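You operate a simulated robot arm through the tools that you are given. There is no shell and no other tool. Be economical: measure what you need, move in short steps, check, and stop when the job is done.

You are at the controls of a simulated robot arm. One attempt, no reset.

Task
Check disc 91 under the magnifier on the lit table: red tray if cracked, green if not.
Fine: park the magnifier, leave the light on.

The check looks at the end state, three seconds after you hand in, the way a careful person would. Anything else that was tipped, shoved, dropped, spilled or broken makes it a failure.

Robot
A 7-joint arm with a two-finger parallel gripper, fixed in place. Base frame: the origin is at the foot of the arm, x ahead of it, y to its left, z up. Readings come in mm, degrees, newtons and seconds.
With the tool pointing down near the work surface it reaches from about 460 to 920 mm from the base axis. Its first joint turns from -115.0 to 115.0 degrees. Payload 3.91 kg.
The tool frame sits at the grasp point between the pads (the TCP): z along the fingers, y along the line on which they close. The tips reach 30 mm beyond it. The gripper opens to 110 mm. The fingers are 20 mm wide and 10 mm thick; the gripper's body (48 by 112 mm) begins 55 mm behind the TCP.
Orientation is told as [roll, pitch, yaw] about the base's x, y, z axes, in that order, counted from this pose: with the fingers straight down and closing along the base's y, the tool's x points along the base's -x, its y along +y and its z along -z.

Tools
- The arm moves only by the tool jog_arm. Its argument "deltas" is a list that holds one entry, the list of rows, each a list of 6 numbers: the shift along the base's x, y, z in m, then the turn, a rotation vector about the base's x, y, z in degrees. In form: [[[dx, dy, dz, wx, wy, wz], ...]]. A call has 1 to 10 rows; each row shifts and turns the commanded pose from where the row before left it. "fingers" is the opening, from 0 (shut) to 1 (fully open), set as the call begins (left out, the last holds). A row lasts 0.2 s, in which the tool goes at most 50 mm and 8.6 degrees; a call with a longer step from one row to the next is refused whole, and so is a gripper value outside its range. Where a pose cannot be reached the arm comes as near as it can. A force on the tool above 80 N (or 10 N above the force at the start of the call, whichever is more), or a blocked arm, ends the call early, and 0.2 s more pass. The fingers move at their own pace (about 153 mm/s each) and stop on an object; they squeeze with about 42 N. The grip force told is the motor's: it shows also when the fingers shut on nothing. Time passes only in rows, and 0.2 s behind the last, so rows that do not move let the fingers close. The reply holds the time, the measured pose of the TCP, the force on the tool along the base axes, the opening and the grip force, in the units named above and with some noise.
- Cameras (640 x 400 px; columns grow to the right, rows downward): "scene" is fixed at [400.1, 499.2, 1650.7]; the picture's right is [-0.83, -0.56, 0.00], its down [-0.50, 0.73, -0.46] and it looks along [0.26, -0.38, -0.89] (base axes); focal length 326 px, centre (320, 200). "wrist" rides on the gripper at [72, 17, -103] in the tool frame; the picture's right is [-0.23, 0.97, 0.00], its down [-0.76, -0.18, -0.62] and it looks along [-0.61, -0.14, 0.78] (tool axes); focal length 222 px, centre (320, 200). There is no depth. A picture from a camera that has moved, and an enlarged one, comes with that camera's place and axes in the base frame and with its lens.
- snapshot(camera): a new picture of that camera. No time passes.
- raise_lower(by): slides the trunk up (or, below 0, down) by that many mm; the arm rides with it, the base frame stays. It gives what a move gives, with no picture.
- enlarge(camera, box): a new picture of the part [left, top, right, bottom] of that camera's present view, enlarged. No time passes.
- sign_off(): hands the job in; it is judged then, once.

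Go step by step. Nothing tells you positions but the pictures and the camera data: compare them with the known pose of the tool, close in by small moves and look again before you grip or let go. The budget is 120 turns and 68 pictures, counting those below and the enlarged ones. Unless the task says otherwise, let go and move clear before handing in, and close with one line.

The tools are called after ">>>" by a JSON object that holds its "fn" and its "kwargs". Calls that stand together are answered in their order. jog_arm: Moves the arm, as the interface text tells. Its arguments: {"type":"object","properties":{"deltas":{"type":"array","items":{"type":"array","items":{"type":"array","items":{"type":"number"}}}},"fingers":{"type":"number"}},"required":["deltas"]} The other tools are called the same way: raise_lower (by) slides the trunk up or down; snapshot (camera) takes a picture; enlarge (camera, box) takes an enlarged picture of a part of a camera's view; sign_off () hands the job in.

At the start:

```text
time_s: 0.0
position: [489.2, 20.6, 1208.7]
ee_rot: [0.0, 0.0, 0.0]
wrist_force: [0.3, 0.4, -0.2]
opening: 110.1
gripper_force: 0.1
trunk travel left (down, up): [-825.0, 165.0]
```

scene: 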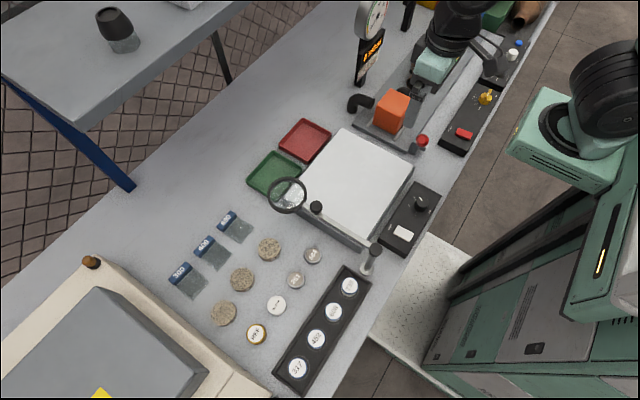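
wrist: 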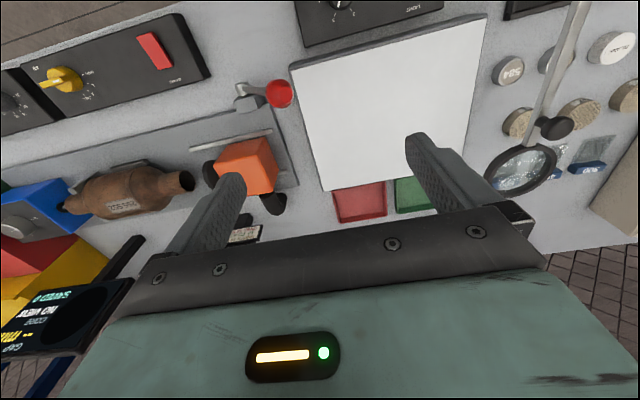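

I see a light table (white plate), a control box with a knob, a magnifier on a swing arm, trays and several discs. I'll enlarge to find disc 91 and the controls.

>>> {"fn": "enlarge", "kwargs": {"camera": "scene", "box": [200, 220, 380, 390]}}

>>> {"fn": "enlarge", "kwargs": {"camera": "scene", "box": [240, 110, 450, 270]}}

>>> {"fn": "enlarge", "kwargs": {"camera": "wrist", "box": [470, 0, 640, 220]}}

```text
2.35 times, centred on (290, 305) of scene
camera zoom: at [400.1, 499.2, 1650.7], right [-0.83, -0.56, 0.0], down [-0.5, 0.73, -0.46], along [0.26, -0.38, -0.89], focal length 766 px, centre (391, -47)
```

zoom: 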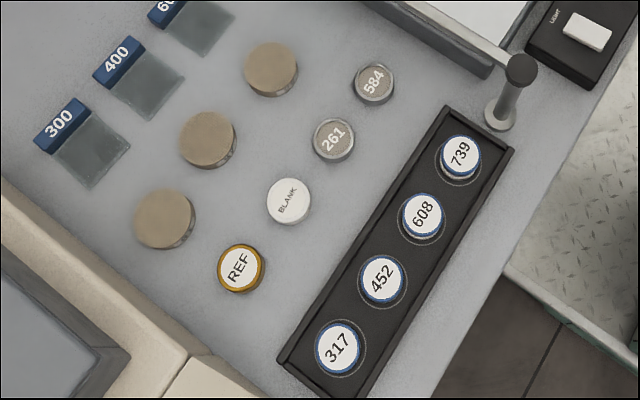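

```text
2.50 times, centred on (345, 190) of scene
camera zoom: at [400.1, 499.2, 1650.7], right [-0.83, -0.56, 0.0], down [-0.5, 0.73, -0.46], along [0.26, -0.38, -0.89], focal length 814 px, centre (258, 225)
```

zoom: 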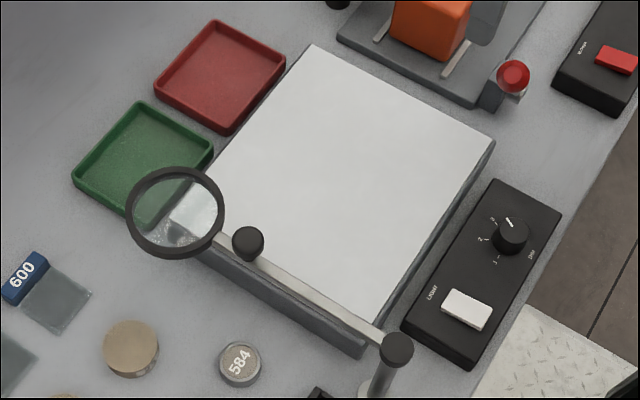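

```text
1.82 times, centred on (555, 110) of wrist
camera zoom: at [416.2, 39.1, 1312.9], right [0.23, 0.97, 0.0], down [0.76, -0.18, 0.62], along [0.61, -0.14, -0.78], focal length 404 px, centre (-107, 364)
```

zoom: 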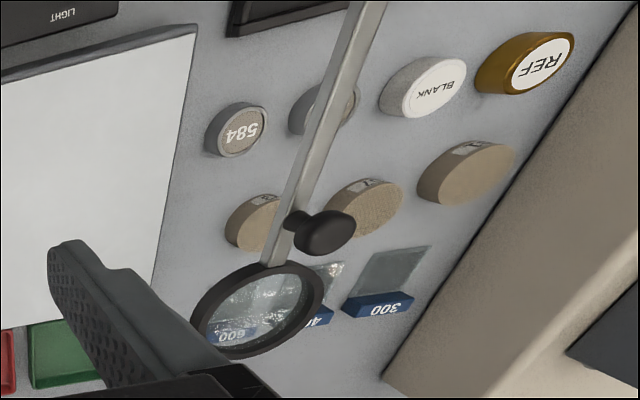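

Three tan discs without top numbers lie around x≈640, y≈360–525; they seem to have labels on the side. I'll move the wrist camera over them high above the magnifier.

>>> {"fn": "jog_arm", "kwargs": {"deltas": [[[0, 0.048, 0, 0, 0, 0], [0, 0.048, 0, 0, 0, 0], [0, 0.048, 0, 0, 0, 0], [0, 0.048, 0, 0, 0, 0], [0, 0.048, 0, 0, 0, 0], [0, 0.048, 0, 0, 0, 0], [0, 0.048, 0, 0, 0, 0], [0, 0.048, -0.02, 0, 0, 0], [0, 0.02, -0.04, 0, 0, 0], [0, 0, -0.04, 0, 0, 0]]]}}

>>> {"fn": "snapshot", "kwargs": {"camera": "wrist"}}

```text
refused: row 8 steps farther than a row can; nothing moved
```

```text
62 pictures are left
camera wrist: at [416.2, 39.1, 1312.9], right [0.23, 0.97, 0.0], down [0.76, -0.18, 0.62], along [0.61, -0.14, -0.78], focal length 222 px, centre (320, 200)
```

wrist: 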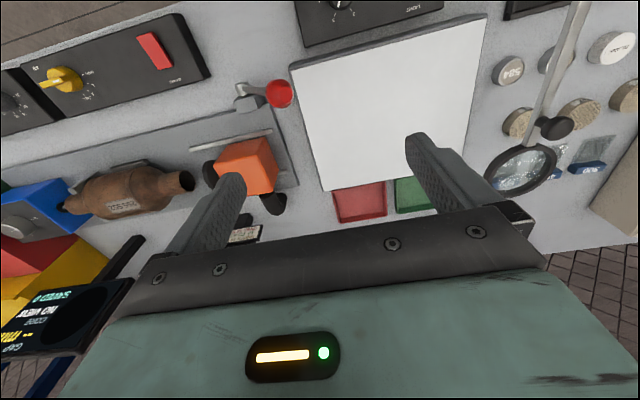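

Refused because one row was too long; I retry with shorter rows.

>>> {"fn": "jog_arm", "kwargs": {"deltas": [[[0, 0.048, 0, 0, 0, 0], [0, 0.048, 0, 0, 0, 0], [0, 0.048, 0, 0, 0, 0], [0, 0.048, 0, 0, 0, 0], [0, 0.048, 0, 0, 0, 0], [0, 0.048, 0, 0, 0, 0], [0, 0.048, 0, 0, 0, 0], [0, 0.04, -0.02, 0, 0, 0], [0, 0.02, -0.04, 0, 0, 0], [0, 0, -0.04, 0, 0, 0]]]}}

>>> {"fn": "snapshot", "kwargs": {"camera": "wrist"}}

```text
time_s: 2.2
position: [488.9, 418.6, 1109.2]
ee_rot: [0.0, 0.0, 0.0]
wrist_force: [0.8, 0.1, 0.3]
opening: 110.1
gripper_force: 0.0
trunk travel left (down, up): [-825.0, 165.0]
```

```text
61 pictures are left
camera wrist: at [415.3, 436.4, 1212.6], right [0.23, 0.97, 0.0], down [0.76, -0.18, 0.62], along [0.61, -0.14, -0.78], focal length 222 px, centre (320, 200)
```

wrist: 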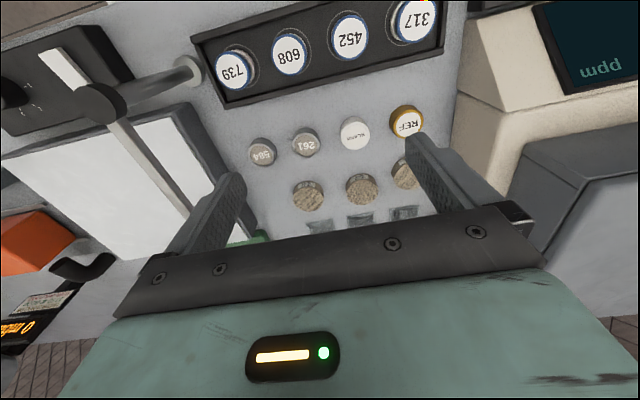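

>>> {"fn": "enlarge", "kwargs": {"camera": "wrist", "box": [240, 110, 430, 230]}}

```text
3.33 times, centred on (335, 170) of wrist
camera zoom: at [415.3, 436.4, 1212.6], right [0.23, 0.97, 0.0], down [0.76, -0.18, 0.62], along [0.61, -0.14, -0.78], focal length 740 px, centre (270, 300)
```

zoom: 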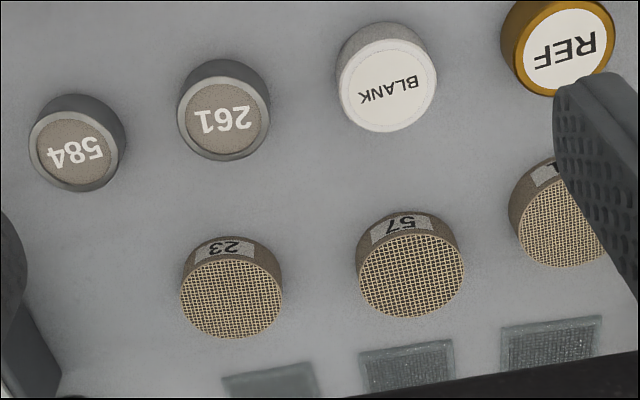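

The mesh-topped discs carry side tags 23, 57 and one ending in "1", half hidden. I shift left to read the third.

>>> {"fn": "jog_arm", "kwargs": {"deltas": [[[0.02, 0.04, 0, 0, 0, 0], [0.02, 0.04, 0, 0, 0, 0], [0.02, 0.03, 0, 0, 0, 0]]], "fingers": 0.65}}

>>> {"fn": "snapshot", "kwargs": {"camera": "wrist"}}

>>> {"fn": "enlarge", "kwargs": {"camera": "wrist", "box": [220, 60, 410, 180]}}

```text
time_s: 3.0
position: [544.5, 521.3, 1107.1]
ee_rot: [0.0, 0.0, 0.0]
wrist_force: [0.0, -0.6, 1.6]
opening: 71.6
gripper_force: 0.0
out of reach, approached as far as the arm can: row 3
trunk travel left (down, up): [-825.0, 165.0]
```

```text
59 pictures are left
camera wrist: at [470.9, 539.1, 1210.9], right [0.23, 0.97, 0.0], down [0.76, -0.18, 0.62], along [0.61, -0.14, -0.78], focal length 222 px, centre (320, 200)
```

wrist: 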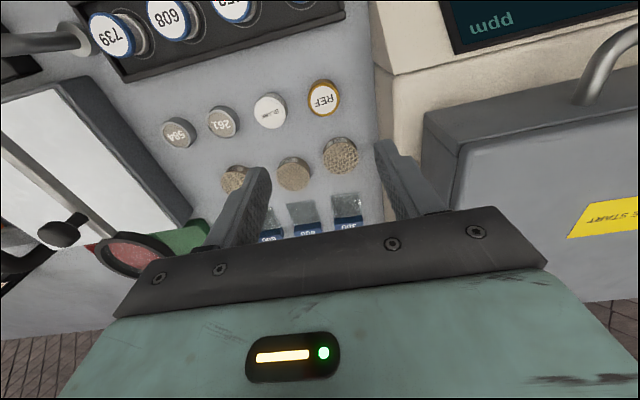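

```text
3.33 times, centred on (315, 120) of wrist
camera zoom: at [470.9, 539.1, 1210.9], right [0.23, 0.97, 0.0], down [0.76, -0.18, 0.62], along [0.61, -0.14, -0.78], focal length 740 px, centre (337, 467)
```

zoom: 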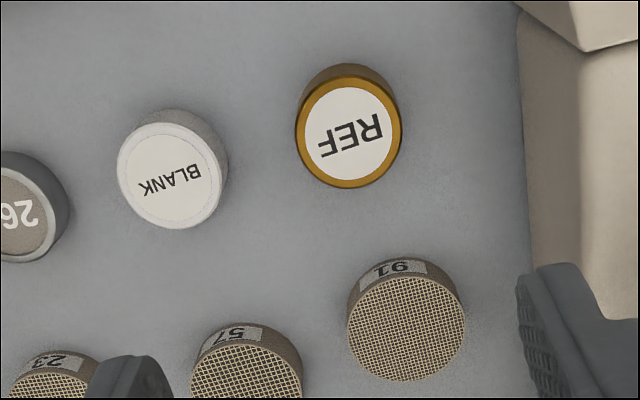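

The third disc reads 91; it sits at about (628, 534), ~51 mm wide, ~23 mm thick. A beige box is close on its left, so I'll turn the gripper 90° to close along x.

>>> {"fn": "jog_arm", "kwargs": {"deltas": [[[0, 0, -0.01, 0, 0, 8.5], [0, 0, -0.01, 0, 0, 8.5], [0, 0, -0.01, 0, 0, 8.5], [0, 0, -0.01, 0, 0, 8.5], [0, 0, -0.01, 0, 0, 8.5], [0, 0, -0.01, 0, 0, 8.5], [0, 0, -0.01, 0, 0, 8.5], [0, 0, 0, 0, 0, 8.5], [0, 0, 0, 0, 0, 8.5], [0, 0, 0, 0, 0, 8.5]]], "fingers": 0.65}}

```text
time_s: 5.2
position: [546.0, 521.0, 1037.8]
ee_rot: [0.0, 0.0, 85.2]
wrist_force: [0.8, -0.1, 0.0]
opening: 71.3
gripper_force: 0.0
trunk travel left (down, up): [-825.0, 165.0]
```

>>> {"fn": "jog_arm", "kwargs": {"deltas": [[[0.025, 0.005, 0, 0, 0, 4.8], [0.025, 0.005, 0, 0, 0, 0], [0.025, 0.003, -0.02, 0, 0, 0]]]}}

>>> {"fn": "snapshot", "kwargs": {"camera": "wrist"}}

>>> {"fn": "snapshot", "kwargs": {"camera": "scene"}}

```text
time_s: 6.0
position: [591.3, 499.0, 1018.7]
ee_rot: [-0.1, 0.0, 90.0]
wrist_force: [-0.9, 0.9, 0.0]
opening: 71.5
gripper_force: 0.0
out of reach, approached as far as the arm can: row 1, 2, 3
trunk travel left (down, up): [-825.0, 165.0]
```

```text
57 pictures are left
camera wrist: at [573.7, 427.2, 1122.1], right [-0.97, 0.23, 0.0], down [0.18, 0.76, 0.62], along [0.14, 0.61, -0.78], focal length 222 px, centre (320, 200)
```

wrist: 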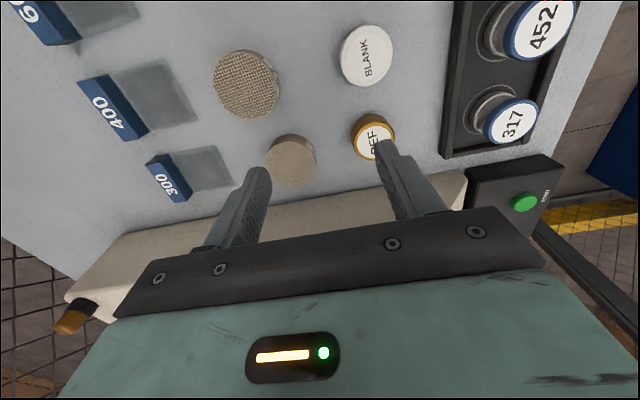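

```text
56 pictures are left
```

scene: 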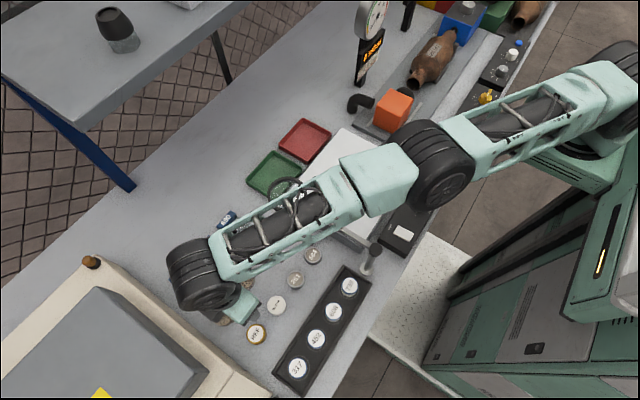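

Reach is short at this trunk height. I'll lift and retract a little, then lower the trunk and retry.

>>> {"fn": "jog_arm", "kwargs": {"deltas": [[[-0.03, -0.03, 0.0, 0, 0, 0], [-0.03, -0.03, 0.02, 0, 0, 0], [0, 0, 0.045, 0, 0, 0], [0, 0, 0.045, 0, 0, 0], [0, 0, 0.045, 0, 0, 0], [0, 0, 0.045, 0, 0, 0]]]}}

>>> {"fn": "raise_lower", "kwargs": {"by": -150}}

```text
time_s: 7.4
position: [533.1, 437.8, 1220.3]
ee_rot: [0.0, 0.0, 89.8]
wrist_force: [-0.3, -0.3, -1.2]
opening: 71.7
gripper_force: 0.1
trunk travel left (down, up): [-825.0, 165.0]
```

```text
time_s: 9.2
position: [531.8, 437.3, 1070.3]
ee_rot: [0.0, 0.0, 89.8]
wrist_force: [-0.3, -0.8, 0.3]
opening: 71.6
gripper_force: 0.1
trunk travel left (down, up): [-675.0, 315.0]
```

>>> {"fn": "jog_arm", "kwargs": {"deltas": [[[0.032, 0.032, -0.01, 0, 0, 0], [0.032, 0.032, -0.01, 0, 0, 0], [0.03, 0.03, -0.01, 0, 0, 0]]]}}

>>> {"fn": "snapshot", "kwargs": {"camera": "wrist"}}

>>> {"fn": "snapshot", "kwargs": {"camera": "scene"}}

```text
time_s: 9.9
position: [595.7, 480.7, 1044.8]
ee_rot: [-0.1, 0.1, 89.7]
wrist_force: [-0.5, -0.5, 0.1]
opening: 71.4
gripper_force: 0.1
out of reach, approached as far as the arm can: row 2, 3
trunk travel left (down, up): [-675.0, 315.0]
```

```text
55 pictures are left
camera wrist: at [577.4, 408.8, 1148.7], right [-0.97, 0.23, 0.0], down [0.18, 0.76, 0.62], along [0.14, 0.61, -0.78], focal length 222 px, centre (320, 200)
```

wrist: 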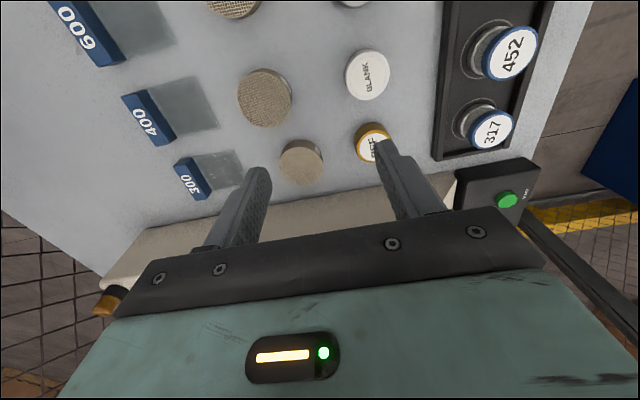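

```text
54 pictures are left
```

scene: 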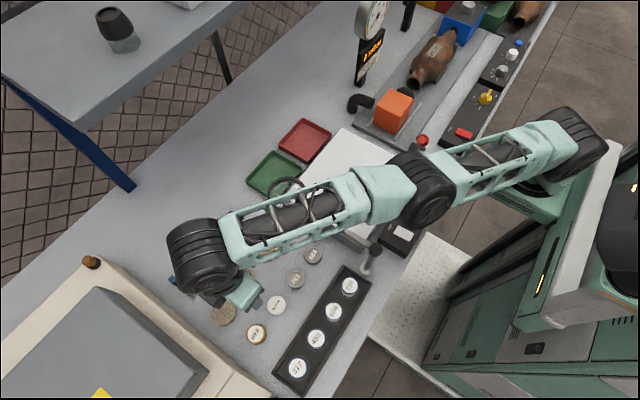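

Reach seems limited by the wrist turn rather than by distance. I'll test with yaw back at about 45°.

>>> {"fn": "jog_arm", "kwargs": {"deltas": [[[0, 0, 0, 0, 0, -8.5], [0, 0, 0, 0, 0, -8.5], [0, 0, 0, 0, 0, -8.5], [0, 0, 0, 0, 0, -8.5], [0, 0, 0, 0, 0, -8.5], [0.01, 0.015, 0, 0, 0, 0], [0.01, 0.015, 0, 0, 0, 0], [0.01, 0.015, 0, 0, 0, 0]]]}}

>>> {"fn": "snapshot", "kwargs": {"camera": "wrist"}}

```text
time_s: 11.8
position: [595.8, 479.5, 1044.2]
ee_rot: [0.0, -0.1, 47.3]
wrist_force: [-0.3, 0.1, -0.2]
opening: 71.5
gripper_force: 0.0
out of reach, approached as far as the arm can: row 6, 7, 8
trunk travel left (down, up): [-675.0, 315.0]
```

```text
53 pictures are left
camera wrist: at [534.3, 439.0, 1147.9], right [-0.56, 0.83, 0.0], down [0.65, 0.44, 0.62], along [0.52, 0.35, -0.78], focal length 222 px, centre (320, 200)
```

wrist: 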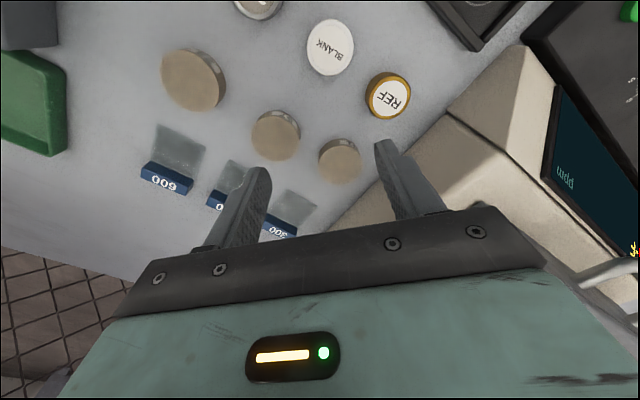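

Same stop at any yaw, so the arm's posture limits it. I'll probe by swinging tangentially to see how the limit lies.

>>> {"fn": "jog_arm", "kwargs": {"deltas": [[[-0.04, 0.0, 0.03, 0, 0, 0], [-0.04, 0.0, 0.03, 0, 0, 0], [-0.03, 0.035, 0.0, 0, 0, 0], [-0.03, 0.035, 0.0, 0, 0, 0], [-0.02, 0.035, 0.0, 0, 0, 0], [-0.02, 0.035, 0.0, 0, 0, 0]]]}}

>>> {"fn": "snapshot", "kwargs": {"camera": "scene"}}

```text
time_s: 13.2
position: [416.9, 546.6, 1092.0]
ee_rot: [0.0, 0.0, 47.3]
wrist_force: [1.5, 0.2, -0.4]
opening: 71.7
gripper_force: 0.1
out of reach, approached as far as the arm can: row 1, 2, 3, 4, 5, 6
trunk travel left (down, up): [-675.0, 315.0]
```

```text
52 pictures are left
```

scene: 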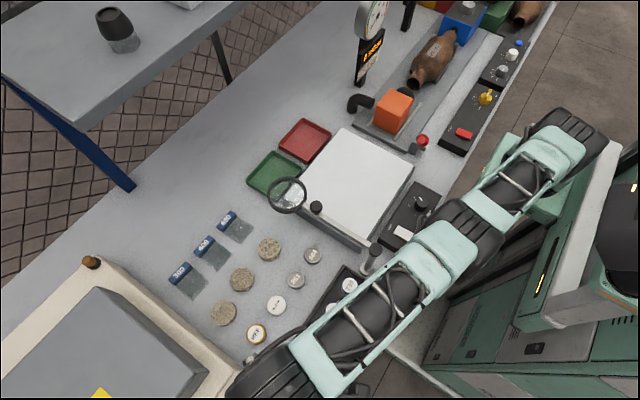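

The arm is stretched straight whenever it rises, so a low trunk may hurt. I'll raise the trunk and probe again.

>>> {"fn": "raise_lower", "kwargs": {"by": 300}}

>>> {"fn": "jog_arm", "kwargs": {"deltas": [[[0.0, -0.03, -0.035, 0, 0, 0], [0.01, -0.03, -0.035, 0, 0, 0], [0.01, -0.02, -0.04, 0, 0, 0], [0.01, 0, -0.045, 0, 0, 0], [0.02, 0, -0.045, 0, 0, 0], [0.02, 0, -0.045, 0, 0, 0], [0.02, 0, -0.045, 0, 0, 0], [0.02, 0, -0.045, 0, 0, 0]]]}}

>>> {"fn": "snapshot", "kwargs": {"camera": "scene"}}

```text
time_s: 16.1
position: [415.3, 545.9, 1391.9]
ee_rot: [-0.1, 0.0, 47.3]
wrist_force: [0.8, 0.0, 0.8]
opening: 71.4
gripper_force: 0.0
trunk travel left (down, up): [-975.0, 15.0]
```

```text
time_s: 17.9
position: [539.2, 520.2, 1078.3]
ee_rot: [0.0, 0.0, 47.3]
wrist_force: [0.0, 0.5, 1.0]
opening: 71.5
gripper_force: 0.0
out of reach, approached as far as the arm can: row 1, 2, 3, 6, 7, 8
trunk travel left (down, up): [-975.0, 15.0]
```

```text
51 pictures are left
```

scene: 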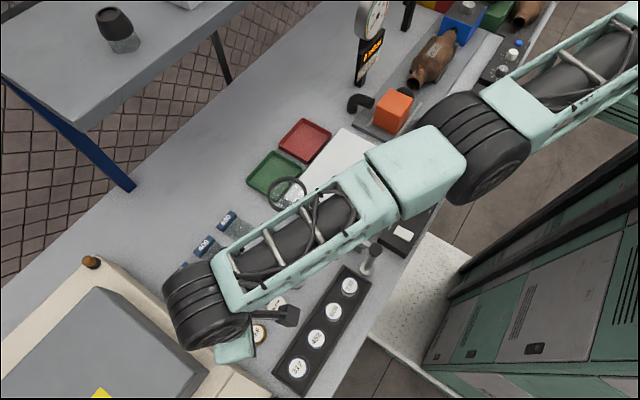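

The arm has run into a joint limit in an awkward posture. I'll go back toward the starting posture and trunk height, then approach anew.

>>> {"fn": "jog_arm", "kwargs": {"deltas": [[[-0.01, -0.03, 0.035, 0, 0, 0], [-0.01, -0.03, 0.035, 0, 0, 0], [-0.01, -0.03, 0.035, 0, 0, 0], [0, -0.04, 0.025, 0, 0, -8], [0, -0.045, 0, 0, 0, -8], [0, -0.045, 0, 0, 0, -8], [0, -0.045, 0, 0, 0, -8], [0, -0.045, 0, 0, 0, -8], [0, -0.045, 0, 0, 0, -7], [0, -0.045, 0, 0, 0, 0]]]}}

>>> {"fn": "raise_lower", "kwargs": {"by": -150}}

>>> {"fn": "snapshot", "kwargs": {"camera": "scene"}}

```text
time_s: 20.1
position: [510.0, 119.3, 1208.7]
ee_rot: [0.0, 0.2, 0.3]
wrist_force: [-0.4, 0.7, 0.0]
opening: 71.4
gripper_force: 0.0
trunk travel left (down, up): [-975.0, 15.0]
```

```text
time_s: 21.9
position: [510.6, 117.9, 1059.4]
ee_rot: [-0.1, 0.1, 0.3]
wrist_force: [-0.1, 0.8, 0.7]
opening: 71.8
gripper_force: 0.1
trunk travel left (down, up): [-825.0, 165.0]
```

```text
50 pictures are left
```

scene: 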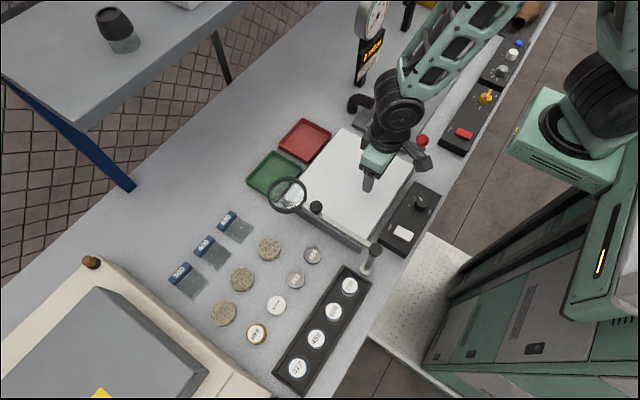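

From the starting posture I'll swing along an arc around the base with the tool turning along, so the first joint does the work, and extend afterwards.

>>> {"fn": "jog_arm", "kwargs": {"deltas": [[[0, 0, 0.05, 0, 0, 0], [0, 0, 0.05, 0, 0, 0], [-0.0095, 0.0353, 0, 0, 0, 4], [-0.0119, 0.0346, 0, 0, 0, 4], [-0.0143, 0.0336, 0, 0, 0, 4], [-0.0166, 0.0326, 0, 0, 0, 4], [-0.0188, 0.0313, 0, 0, 0, 4], [-0.021, 0.03, 0, 0, 0, 4], [-0.023, 0.0284, 0, 0, 0, 4], [-0.0249, 0.0267, 0, 0, 0, 4]]]}}

>>> {"fn": "snapshot", "kwargs": {"camera": "scene"}}

```text
time_s: 24.1
position: [370.8, 372.4, 1160.4]
ee_rot: [-0.1, 0.0, 32.4]
wrist_force: [-0.5, -0.7, 0.4]
opening: 71.6
gripper_force: 0.0
trunk travel left (down, up): [-825.0, 165.0]
```

```text
49 pictures are left
```

scene: 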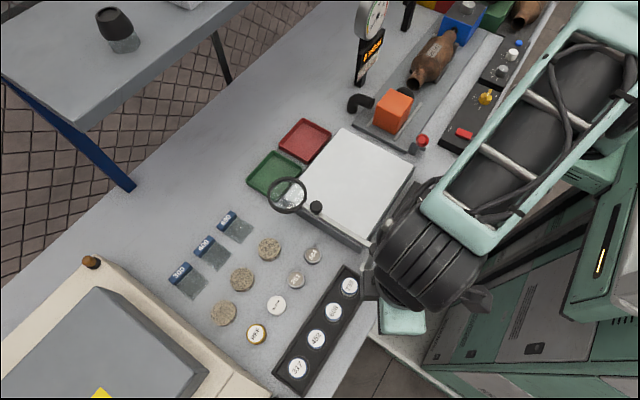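

>>> {"fn": "jog_arm", "kwargs": {"deltas": [[[0.03, 0.02, -0.015, 0, 0, 0], [0.03, 0.02, -0.015, 0, 0, 0], [0.03, 0.02, -0.015, 0, 0, 0], [0.03, 0.02, -0.015, 0, 0, 0], [0.03, 0.02, -0.015, 0, 0, 0], [0.03, 0.02, -0.015, 0, 0, 0], [0.03, 0.02, -0.015, 0, 0, 0]]]}}

>>> {"fn": "snapshot", "kwargs": {"camera": "scene"}}

```text
time_s: 25.7
position: [576.9, 507.4, 1053.6]
ee_rot: [0.1, -0.1, 32.2]
wrist_force: [-0.1, -1.1, 0.8]
opening: 71.6
gripper_force: 0.1
out of reach, approached as far as the arm can: row 7
trunk travel left (down, up): [-825.0, 165.0]
```

```text
48 pictures are left
```

scene: 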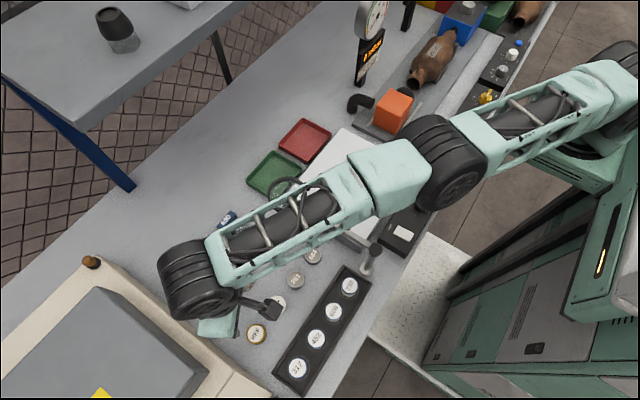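

The arm is really fully stretched here: the shoulder pivot sits about (240, -80), so disc 91 is just beyond vertical-tool reach. I'll tilt the tool ~25° outward (closing axis crosswise) to gain reach.

>>> {"fn": "jog_arm", "kwargs": {"deltas": [[[-0.02, -0.03, 0, 0, 0, 8.5], [-0.01, -0.015, 0, 0, 0, 8.5], [0, 0, 0, 0, 0, 8.5], [0, 0, 0, 7.1, -4.48, 0], [0, 0, 0, 7.1, -4.48, 0], [0, 0, 0, 7.1, -4.48, 0]]]}}

>>> {"fn": "raise_lower", "kwargs": {"by": -50}}

>>> {"fn": "snapshot", "kwargs": {"camera": "wrist"}}

```text
time_s: 27.1
position: [547.2, 461.9, 1053.6]
ee_rot: [0.0, -25.2, 57.8]
wrist_force: [-0.3, 0.1, -0.7]
opening: 71.4
gripper_force: 0.2
trunk travel left (down, up): [-825.0, 165.0]
```

```text
time_s: 28.0
position: [547.5, 462.0, 1003.2]
ee_rot: [-0.1, -25.3, 57.8]
wrist_force: [0.2, 0.3, -0.3]
opening: 71.4
gripper_force: 0.1
trunk travel left (down, up): [-775.0, 215.0]
```

```text
47 pictures are left
camera wrist: at [473.6, 379.1, 1066.6], right [-0.71, 0.69, 0.1], down [0.38, 0.26, 0.89], along [0.59, 0.67, -0.45], focal length 222 px, centre (320, 200)
```

wrist: 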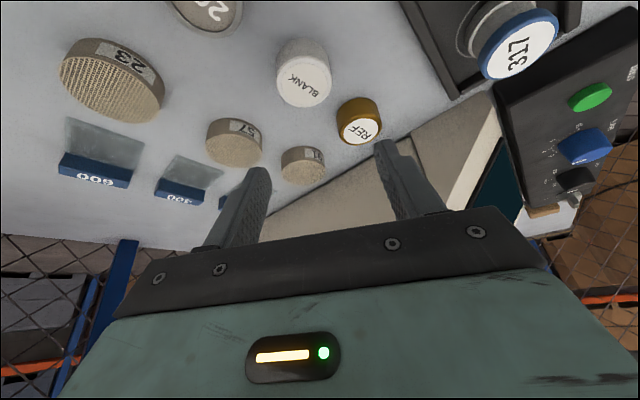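

>>> {"fn": "jog_arm", "kwargs": {"deltas": [[[0.025, 0.015, 0, 0, 0, 0], [0.02, 0.015, 0, 0, 0, 0], [0.0175, 0.013, -0.017, 0, 0, 0]]]}}

>>> {"fn": "snapshot", "kwargs": {"camera": "wrist"}}

>>> {"fn": "enlarge", "kwargs": {"camera": "wrist", "box": [220, 80, 420, 230]}}

```text
time_s: 28.8
position: [610.0, 505.5, 986.5]
ee_rot: [0.0, -25.2, 57.8]
wrist_force: [-0.1, 0.6, 0.3]
opening: 71.6
gripper_force: 0.1
trunk travel left (down, up): [-775.0, 215.0]
```

```text
46 pictures are left
camera wrist: at [536.6, 421.7, 1049.6], right [-0.71, 0.69, 0.1], down [0.38, 0.26, 0.89], along [0.59, 0.67, -0.45], focal length 222 px, centre (320, 200)
```

wrist: 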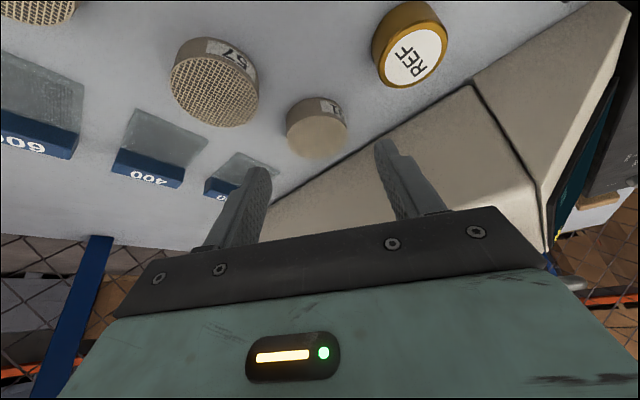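

```text
2.67 times, centred on (320, 155) of wrist
camera zoom: at [536.6, 421.7, 1049.6], right [-0.71, 0.69, 0.1], down [0.38, 0.26, 0.89], along [0.59, 0.67, -0.45], focal length 592 px, centre (320, 320)
```

zoom: 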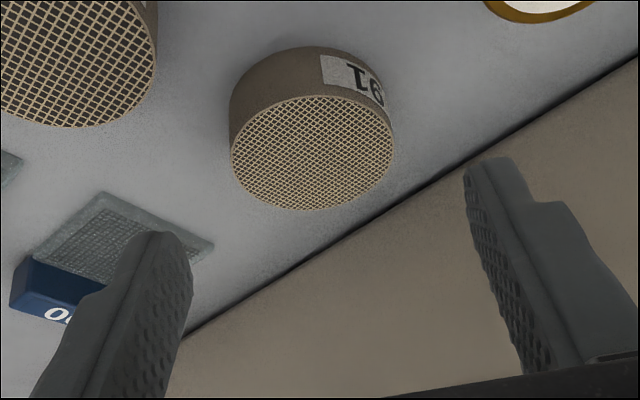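

Disc 91 is centred between the fingers at about (626, 529). I descend along the tilted approach.

>>> {"fn": "jog_arm", "kwargs": {"deltas": [[[0.003, 0.005, -0.017, 0, 0, 0], [0.003, 0.005, -0.017, 0, 0, 0], [0.0043, 0.0055, -0.0165, 0, 0, 0]]]}}

>>> {"fn": "enlarge", "kwargs": {"camera": "wrist", "box": [200, 80, 440, 240]}}

```text
time_s: 29.6
position: [619.6, 520.2, 936.4]
ee_rot: [0.0, -25.2, 57.8]
wrist_force: [-0.5, 0.3, 0.3]
opening: 71.6
gripper_force: 0.1
trunk travel left (down, up): [-775.0, 215.0]
```

```text
2.50 times, centred on (320, 160) of wrist
camera zoom: at [546.3, 437.2, 1000.0], right [-0.71, 0.69, 0.1], down [0.38, 0.26, 0.89], along [0.59, 0.67, -0.45], focal length 555 px, centre (320, 300)
```

zoom: 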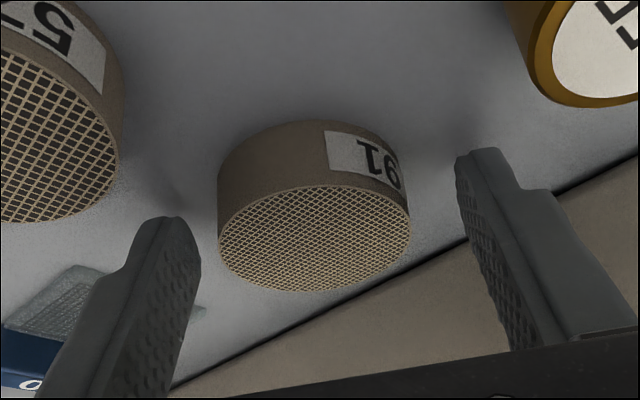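

Aligned; closing on the disc.

>>> {"fn": "jog_arm", "kwargs": {"deltas": [[[0, 0, 0, 0, 0, 0], [0, 0, 0, 0, 0, 0], [0, 0, 0, 0, 0, 0]]], "fingers": 0}}

>>> {"fn": "enlarge", "kwargs": {"camera": "wrist", "box": [200, 80, 440, 240]}}

```text
time_s: 30.4
position: [620.0, 520.5, 936.8]
ee_rot: [0.0, -25.2, 57.8]
wrist_force: [-0.3, 0.2, 0.2]
opening: 49.7
gripper_force: 41.9
trunk travel left (down, up): [-775.0, 215.0]
```

```text
2.50 times, centred on (320, 160) of wrist
camera zoom: at [546.2, 437.2, 1000.0], right [-0.71, 0.69, 0.1], down [0.38, 0.26, 0.89], along [0.59, 0.67, -0.45], focal length 555 px, centre (320, 300)
```

zoom: 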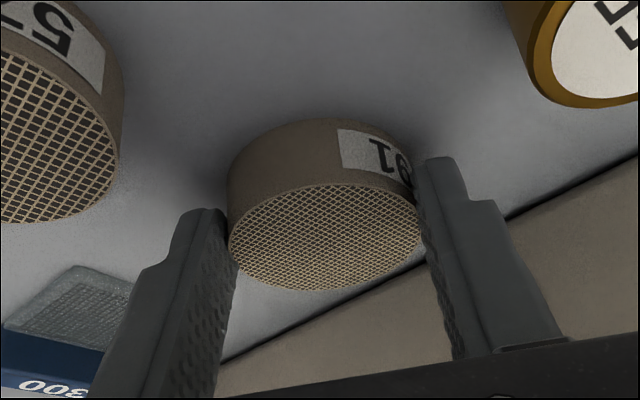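

Gripped at 49.7 mm. Lifting and retracting, high above the magnifier, with the tool kept tilted so the disc stays level.

>>> {"fn": "jog_arm", "kwargs": {"deltas": [[[0, 0, 0.03, 0, 0, 0], [0, 0, 0.03, 0, 0, 0], [-0.01, -0.025, 0.035, 0, 0, 0], [-0.01, -0.025, 0.035, 0, 0, 0], [-0.01, -0.025, 0.035, 0, 0, 0], [-0.01, -0.025, 0.035, 0, 0, 0], [-0.01, -0.03, 0.025, 0, 0, 0], [0, -0.045, 0.0, 0, 0, 0]]]}}

>>> {"fn": "snapshot", "kwargs": {"camera": "wrist"}}

>>> {"fn": "snapshot", "kwargs": {"camera": "scene"}}

```text
time_s: 32.2
position: [572.1, 346.1, 1161.2]
ee_rot: [0.0, -25.2, 58.0]
wrist_force: [-0.4, -0.2, -0.4]
opening: 49.2
gripper_force: 42.1
trunk travel left (down, up): [-775.0, 215.0]
```

```text
42 pictures are left
camera wrist: at [497.8, 263.9, 1223.2], right [-0.72, 0.69, 0.1], down [0.38, 0.26, 0.89], along [0.59, 0.67, -0.45], focal length 222 px, centre (320, 200)
```

wrist: 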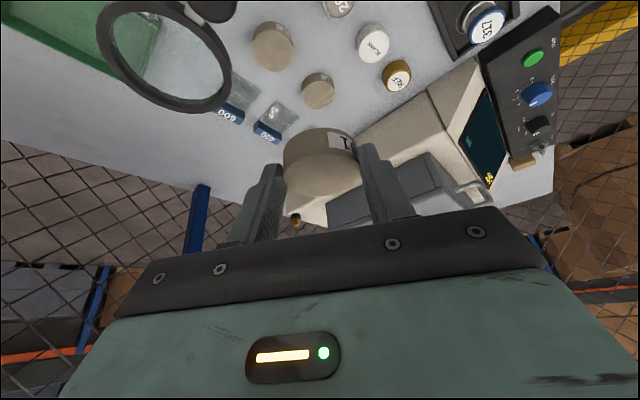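

```text
41 pictures are left
```

scene: 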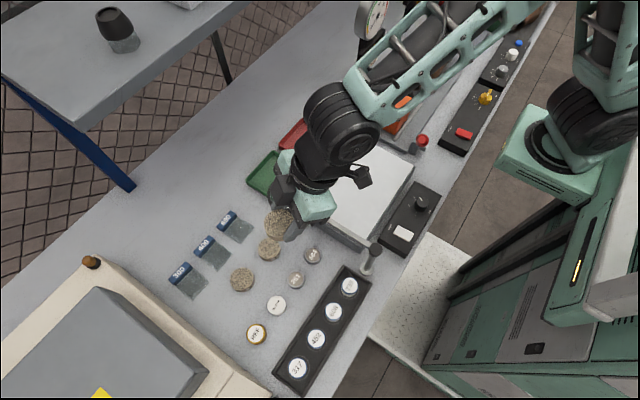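

Disc held securely. Carrying it to over the light table, turning yaw back meanwhile (disc stays level).

>>> {"fn": "jog_arm", "kwargs": {"deltas": [[[0, -0.045, 0, 0, 0, -8], [0, -0.045, 0, 0, 0, -8], [0, -0.045, 0, 0, 0, -8], [0, -0.045, 0, 0, 0, -8], [0, -0.045, 0, 0, 0, -8], [-0.02, 0, -0.03, 0, 0, 0], [0, 0, -0.03, 0, 0, 0]]]}}

>>> {"fn": "snapshot", "kwargs": {"camera": "wrist"}}

>>> {"fn": "snapshot", "kwargs": {"camera": "scene"}}

```text
time_s: 33.8
position: [550.6, 119.8, 1102.6]
ee_rot: [0.0, -25.2, 17.8]
wrist_force: [0.6, -0.4, 0.4]
opening: 49.4
gripper_force: 42.3
trunk travel left (down, up): [-775.0, 215.0]
```

```text
40 pictures are left
camera wrist: at [438.7, 104.4, 1164.4], right [-0.1, 0.99, 0.1], down [0.46, -0.04, 0.89], along [0.88, 0.13, -0.45], focal length 222 px, centre (320, 200)
```

wrist: 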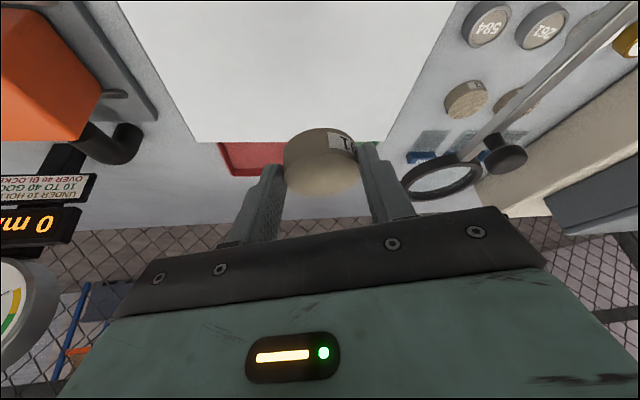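

```text
39 pictures are left
```

scene: 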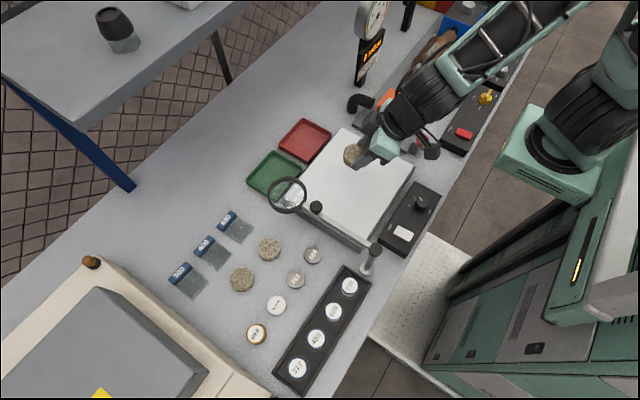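

The table top is near z≈955 and the lens, parked at (637, 274, 1050), swings about (428, 274) with radius ~209. I'll set the disc at about (588, 140), under the swing circle.

>>> {"fn": "jog_arm", "kwargs": {"deltas": [[[0.0274, 0.0167, 0, 0, 0, 0], [0, 0, -0.035, 0, 0, 0], [0, 0, -0.035, 0, 0, 0], [0, 0, -0.022, 0, 0, 0]]]}}

>>> {"fn": "snapshot", "kwargs": {"camera": "wrist"}}

>>> {"fn": "enlarge", "kwargs": {"camera": "scene", "box": [260, 110, 460, 250]}}

```text
time_s: 34.8
position: [576.1, 137.6, 1009.9]
ee_rot: [0.0, -25.2, 17.8]
wrist_force: [0.5, 0.0, -0.6]
opening: 49.3
gripper_force: 41.7
trunk travel left (down, up): [-775.0, 215.0]
```

```text
38 pictures are left
camera wrist: at [467.3, 120.2, 1072.8], right [-0.1, 0.99, 0.1], down [0.46, -0.04, 0.89], along [0.88, 0.13, -0.45], focal length 222 px, centre (320, 200)
```

wrist: 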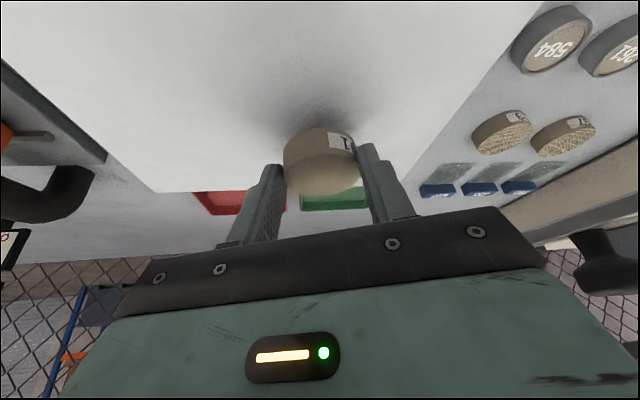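

```text
2.86 times, centred on (360, 180) of scene
camera zoom: at [400.1, 499.2, 1650.7], right [-0.83, -0.56, 0.0], down [-0.5, 0.73, -0.46], along [0.26, -0.38, -0.89], focal length 930 px, centre (206, 257)
```

zoom: 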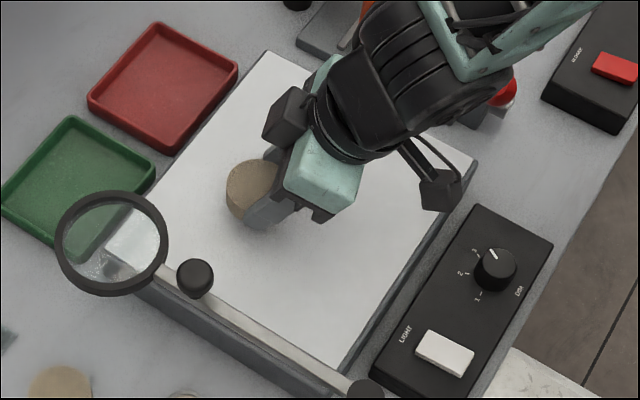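

Close to the surface now; lowering in small steps and watching the force.

>>> {"fn": "jog_arm", "kwargs": {"deltas": [[[0, 0, -0.004, 0, 0, 0], [0, 0, -0.004, 0, 0, 0], [0, 0, -0.004, 0, 0, 0]]]}}

>>> {"fn": "enlarge", "kwargs": {"camera": "wrist", "box": [240, 60, 420, 220]}}

```text
time_s: 35.6
position: [578.7, 137.1, 996.8]
ee_rot: [0.0, -25.3, 17.8]
wrist_force: [0.0, 0.2, -0.1]
opening: 49.6
gripper_force: 42.3
trunk travel left (down, up): [-775.0, 215.0]
```

```text
2.50 times, centred on (330, 140) of wrist
camera zoom: at [468.0, 120.9, 1060.1], right [-0.1, 0.99, 0.1], down [0.46, -0.04, 0.89], along [0.88, 0.13, -0.45], focal length 555 px, centre (295, 350)
```

zoom: 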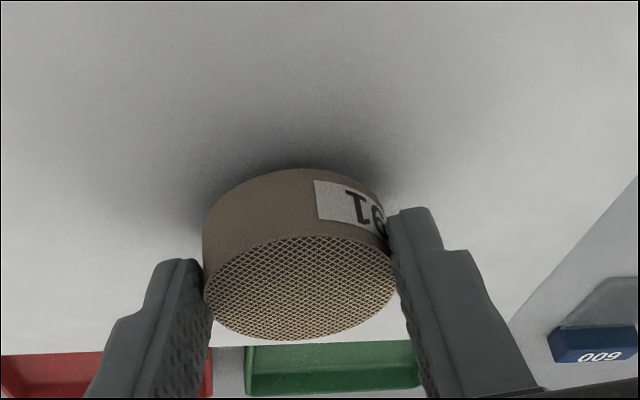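

>>> {"fn": "jog_arm", "kwargs": {"deltas": [[[0, 0, -0.003, 0, 0, 0], [0, 0, -0.003, 0, 0, 0]]]}}

>>> {"fn": "enlarge", "kwargs": {"camera": "wrist", "box": [240, 60, 420, 220]}}

```text
time_s: 36.2
position: [578.1, 136.1, 990.4]
ee_rot: [-0.1, -25.2, 17.9]
wrist_force: [-0.6, 0.5, -0.5]
opening: 49.6
gripper_force: 42.1
trunk travel left (down, up): [-775.0, 215.0]
```

```text
2.50 times, centred on (330, 140) of wrist
camera zoom: at [467.6, 120.2, 1053.5], right [-0.1, 0.99, 0.1], down [0.46, -0.04, 0.89], along [0.88, 0.13, -0.45], focal length 555 px, centre (295, 350)
```

zoom: 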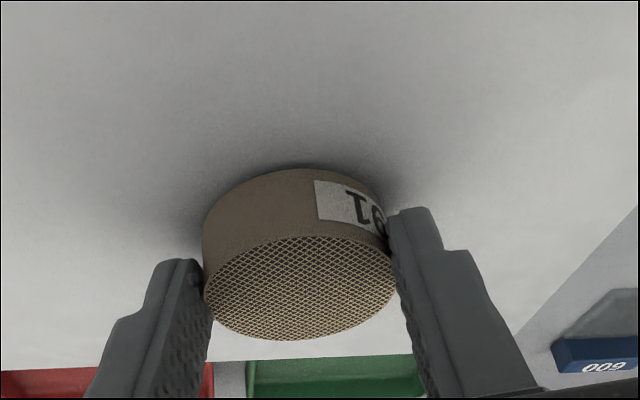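

>>> {"fn": "jog_arm", "kwargs": {"deltas": [[[0, 0, -0.002, 0, 0, 0], [0, 0, -0.002, 0, 0, 0]]]}}

```text
time_s: 36.8
position: [577.2, 136.2, 987.4]
ee_rot: [0.0, -25.2, 17.7]
wrist_force: [-0.6, 0.2, 1.2]
opening: 49.2
gripper_force: 41.8
trunk travel left (down, up): [-775.0, 215.0]
```

>>> {"fn": "jog_arm", "kwargs": {"deltas": [[[0, 0, -0.002, 0, 0, 0], [0, 0, -0.002, 0, 0, 0]]]}}

>>> {"fn": "enlarge", "kwargs": {"camera": "wrist", "box": [240, 60, 420, 220]}}

```text
time_s: 37.4
position: [578.0, 137.8, 986.1]
ee_rot: [0.1, -25.5, 17.7]
wrist_force: [-3.5, -5.6, 34.5]
opening: 49.5
gripper_force: 42.2
trunk travel left (down, up): [-775.0, 215.0]
```

```text
2.50 times, centred on (330, 140) of wrist
camera zoom: at [467.1, 120.3, 1048.3], right [-0.1, 0.99, 0.1], down [0.45, -0.04, 0.89], along [0.89, 0.14, -0.44], focal length 555 px, centre (295, 350)
```

zoom: 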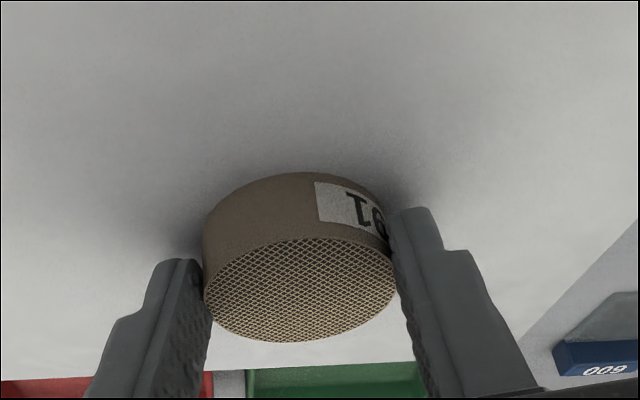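

Contact made (table top ≈ 950). I ease up 2 mm and open.

>>> {"fn": "jog_arm", "kwargs": {"deltas": [[[0, 0, 0.002, 0, 0, 0], [0, 0, 0, 0, 0, 0]]]}}

>>> {"fn": "jog_arm", "kwargs": {"deltas": [[[0, 0, 0, 0, 0, 0], [0, 0, 0, 0, 0, 0]]], "fingers": 0.65}}

>>> {"fn": "jog_arm", "kwargs": {"deltas": [[[-0.01, -0.003, 0.022, 0, 0, 0], [-0.01, -0.003, 0.022, 0, 0, 0], [-0.01, -0.003, 0.022, 0, 0, 0], [-0.01, -0.003, 0.04, 0, 0, 0], [0, 0, 0.045, 0, 0, 0], [0, 0, 0.045, 0, 0, 0]]]}}

>>> {"fn": "snapshot", "kwargs": {"camera": "wrist"}}

>>> {"fn": "enlarge", "kwargs": {"camera": "scene", "box": [240, 110, 460, 260]}}

```text
time_s: 38.0
position: [579.5, 137.2, 985.4]
ee_rot: [0.1, -25.3, 17.8]
wrist_force: [3.0, -1.0, 29.6]
opening: 49.5
gripper_force: 42.5
trunk travel left (down, up): [-775.0, 215.0]
```

```text
time_s: 38.6
position: [577.0, 137.6, 985.5]
ee_rot: [0.0, -25.1, 17.8]
wrist_force: [-0.1, -1.1, 0.4]
opening: 71.5
gripper_force: 0.1
trunk travel left (down, up): [-775.0, 215.0]
```

```text
time_s: 40.0
position: [537.4, 124.6, 1180.3]
ee_rot: [-0.1, -25.1, 17.8]
wrist_force: [-1.0, 0.0, 0.2]
opening: 71.4
gripper_force: 0.0
trunk travel left (down, up): [-775.0, 215.0]
```

```text
33 pictures are left
camera wrist: at [427.2, 108.4, 1243.0], right [-0.1, 0.99, 0.1], down [0.46, -0.04, 0.89], along [0.88, 0.13, -0.45], focal length 222 px, centre (320, 200)
```

wrist: 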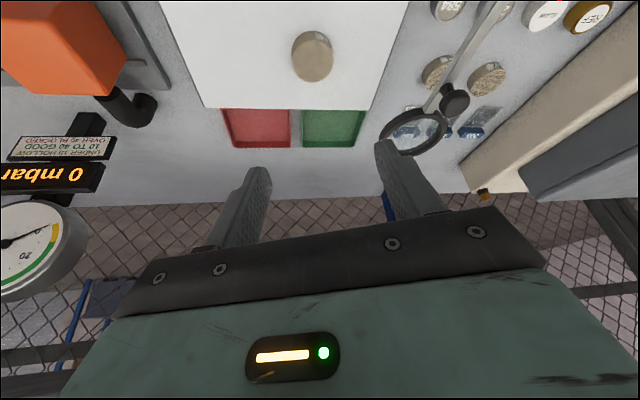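

```text
2.67 times, centred on (350, 185) of scene
camera zoom: at [400.1, 499.2, 1650.7], right [-0.83, -0.56, 0.0], down [-0.5, 0.73, -0.46], along [0.26, -0.38, -0.89], focal length 868 px, centre (240, 240)
```

zoom: 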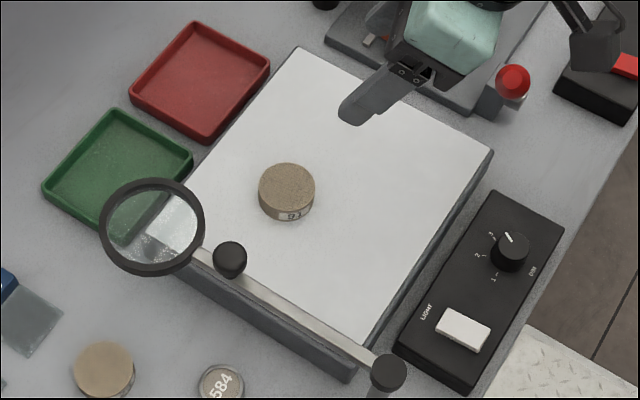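

Disc 91 rests on the table. Now the light: I'll straighten the tool and view the LIGHT rocker and DIM knob.

>>> {"fn": "jog_arm", "kwargs": {"deltas": [[[-0.02, 0, 0, -2.56, 7.97, 0], [-0.02, 0, 0, -2.56, 7.97, 0], [-0.02, 0, 0, -2.56, 7.97, 0], [-0.01, 0.01, -0.01, 0, 0, -6], [-0.01, 0.01, -0.02, 0, 0, -6], [-0.01, 0.01, -0.02, 0, 0, -5.8]]], "fingers": 0}}

>>> {"fn": "snapshot", "kwargs": {"camera": "wrist"}}

>>> {"fn": "enlarge", "kwargs": {"camera": "wrist", "box": [230, 0, 430, 120]}}

```text
time_s: 41.4
position: [447.3, 153.6, 1129.8]
ee_rot: [0.0, 0.0, -0.1]
wrist_force: [0.7, -0.7, -0.1]
opening: 0.0
gripper_force: 38.1
trunk travel left (down, up): [-775.0, 215.0]
```

```text
31 pictures are left
camera wrist: at [374.2, 172.5, 1233.9], right [0.23, 0.97, 0.0], down [0.76, -0.18, 0.62], along [0.61, -0.14, -0.78], focal length 222 px, centre (320, 200)
```

wrist: 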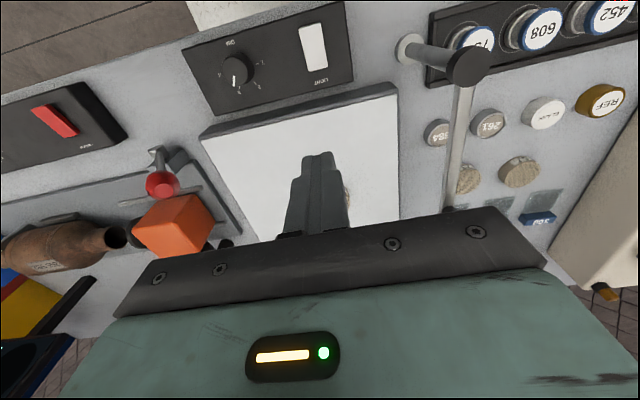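

```text
3.20 times, centred on (330, 60) of wrist
camera zoom: at [374.2, 172.5, 1233.9], right [0.23, 0.97, 0.0], down [0.76, -0.18, 0.62], along [0.61, -0.14, -0.78], focal length 711 px, centre (288, 648)
```

zoom: 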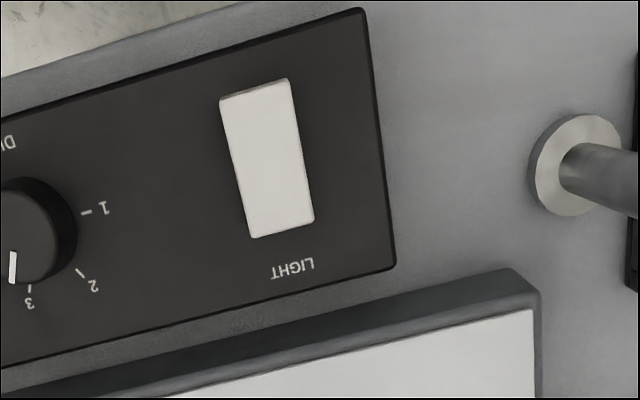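

>>> {"fn": "enlarge", "kwargs": {"camera": "scene", "box": [380, 180, 450, 250]}}

>>> {"fn": "enlarge", "kwargs": {"camera": "wrist", "box": [285, 10, 345, 90]}}

```text
5.71 times, centred on (415, 215) of scene
camera zoom: at [400.1, 499.2, 1650.7], right [-0.83, -0.56, 0.0], down [-0.5, 0.73, -0.46], along [0.26, -0.38, -0.89], focal length 1860 px, centre (-223, 114)
```

zoom: 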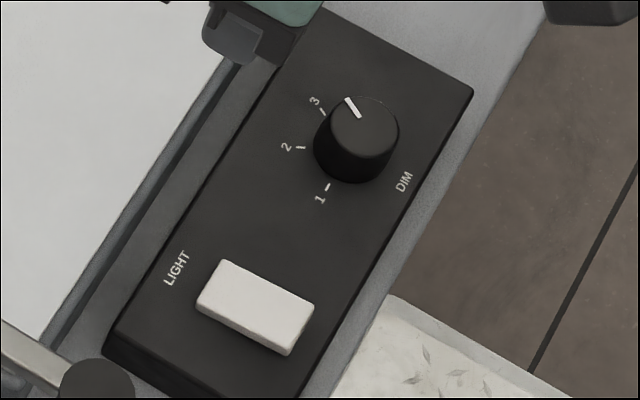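

```text
5.00 times, centred on (315, 50) of wrist
camera zoom: at [374.2, 172.5, 1233.9], right [0.23, 0.97, 0.0], down [0.76, -0.18, 0.62], along [0.61, -0.14, -0.78], focal length 1111 px, centre (345, 950)
```

zoom: 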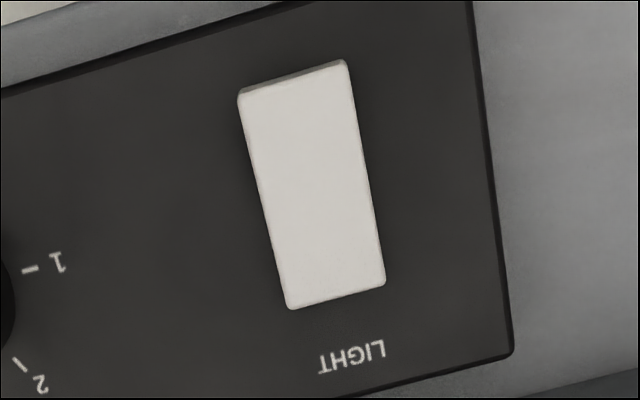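

The rocker spans x≈376–414 at y≈161, z≈944, with the near (robot-side) end standing slightly higher. I'll press that end with closed fingers.

>>> {"fn": "jog_arm", "kwargs": {"deltas": [[[-0.022, 0.0025, -0.03, 0, 0, 0], [-0.022, 0.0025, -0.03, 0, 0, 0], [-0.022, 0.0025, -0.03, 0, 0, 0], [0, 0, -0.04, 0, 0, 0]]]}}

>>> {"fn": "enlarge", "kwargs": {"camera": "scene", "box": [340, 140, 480, 260]}}

>>> {"fn": "snapshot", "kwargs": {"camera": "wrist"}}

```text
time_s: 42.4
position: [382.5, 161.8, 999.2]
ee_rot: [0.0, -0.1, 0.0]
wrist_force: [0.4, -0.3, -0.2]
opening: 0.1
gripper_force: 37.0
trunk travel left (down, up): [-775.0, 215.0]
```

```text
3.33 times, centred on (410, 200) of scene
camera zoom: at [400.1, 499.2, 1650.7], right [-0.83, -0.56, 0.0], down [-0.5, 0.73, -0.46], along [0.26, -0.38, -0.89], focal length 1085 px, centre (20, 200)
```

zoom: 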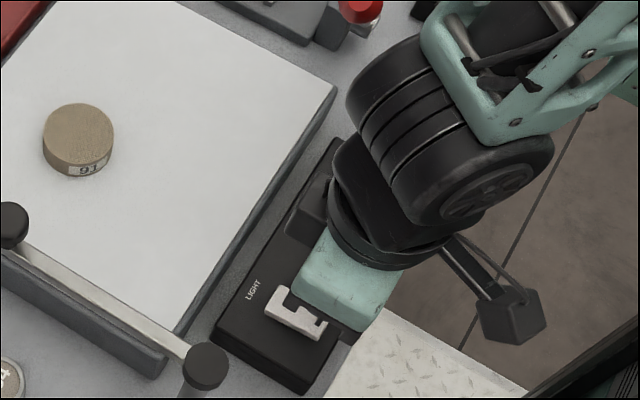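

```text
26 pictures are left
camera wrist: at [310.1, 180.5, 1102.4], right [0.23, 0.97, 0.0], down [0.76, -0.18, 0.62], along [0.61, -0.14, -0.78], focal length 222 px, centre (320, 200)
```

wrist: 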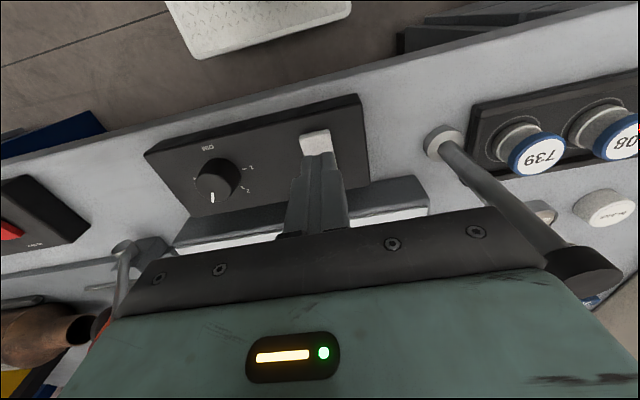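

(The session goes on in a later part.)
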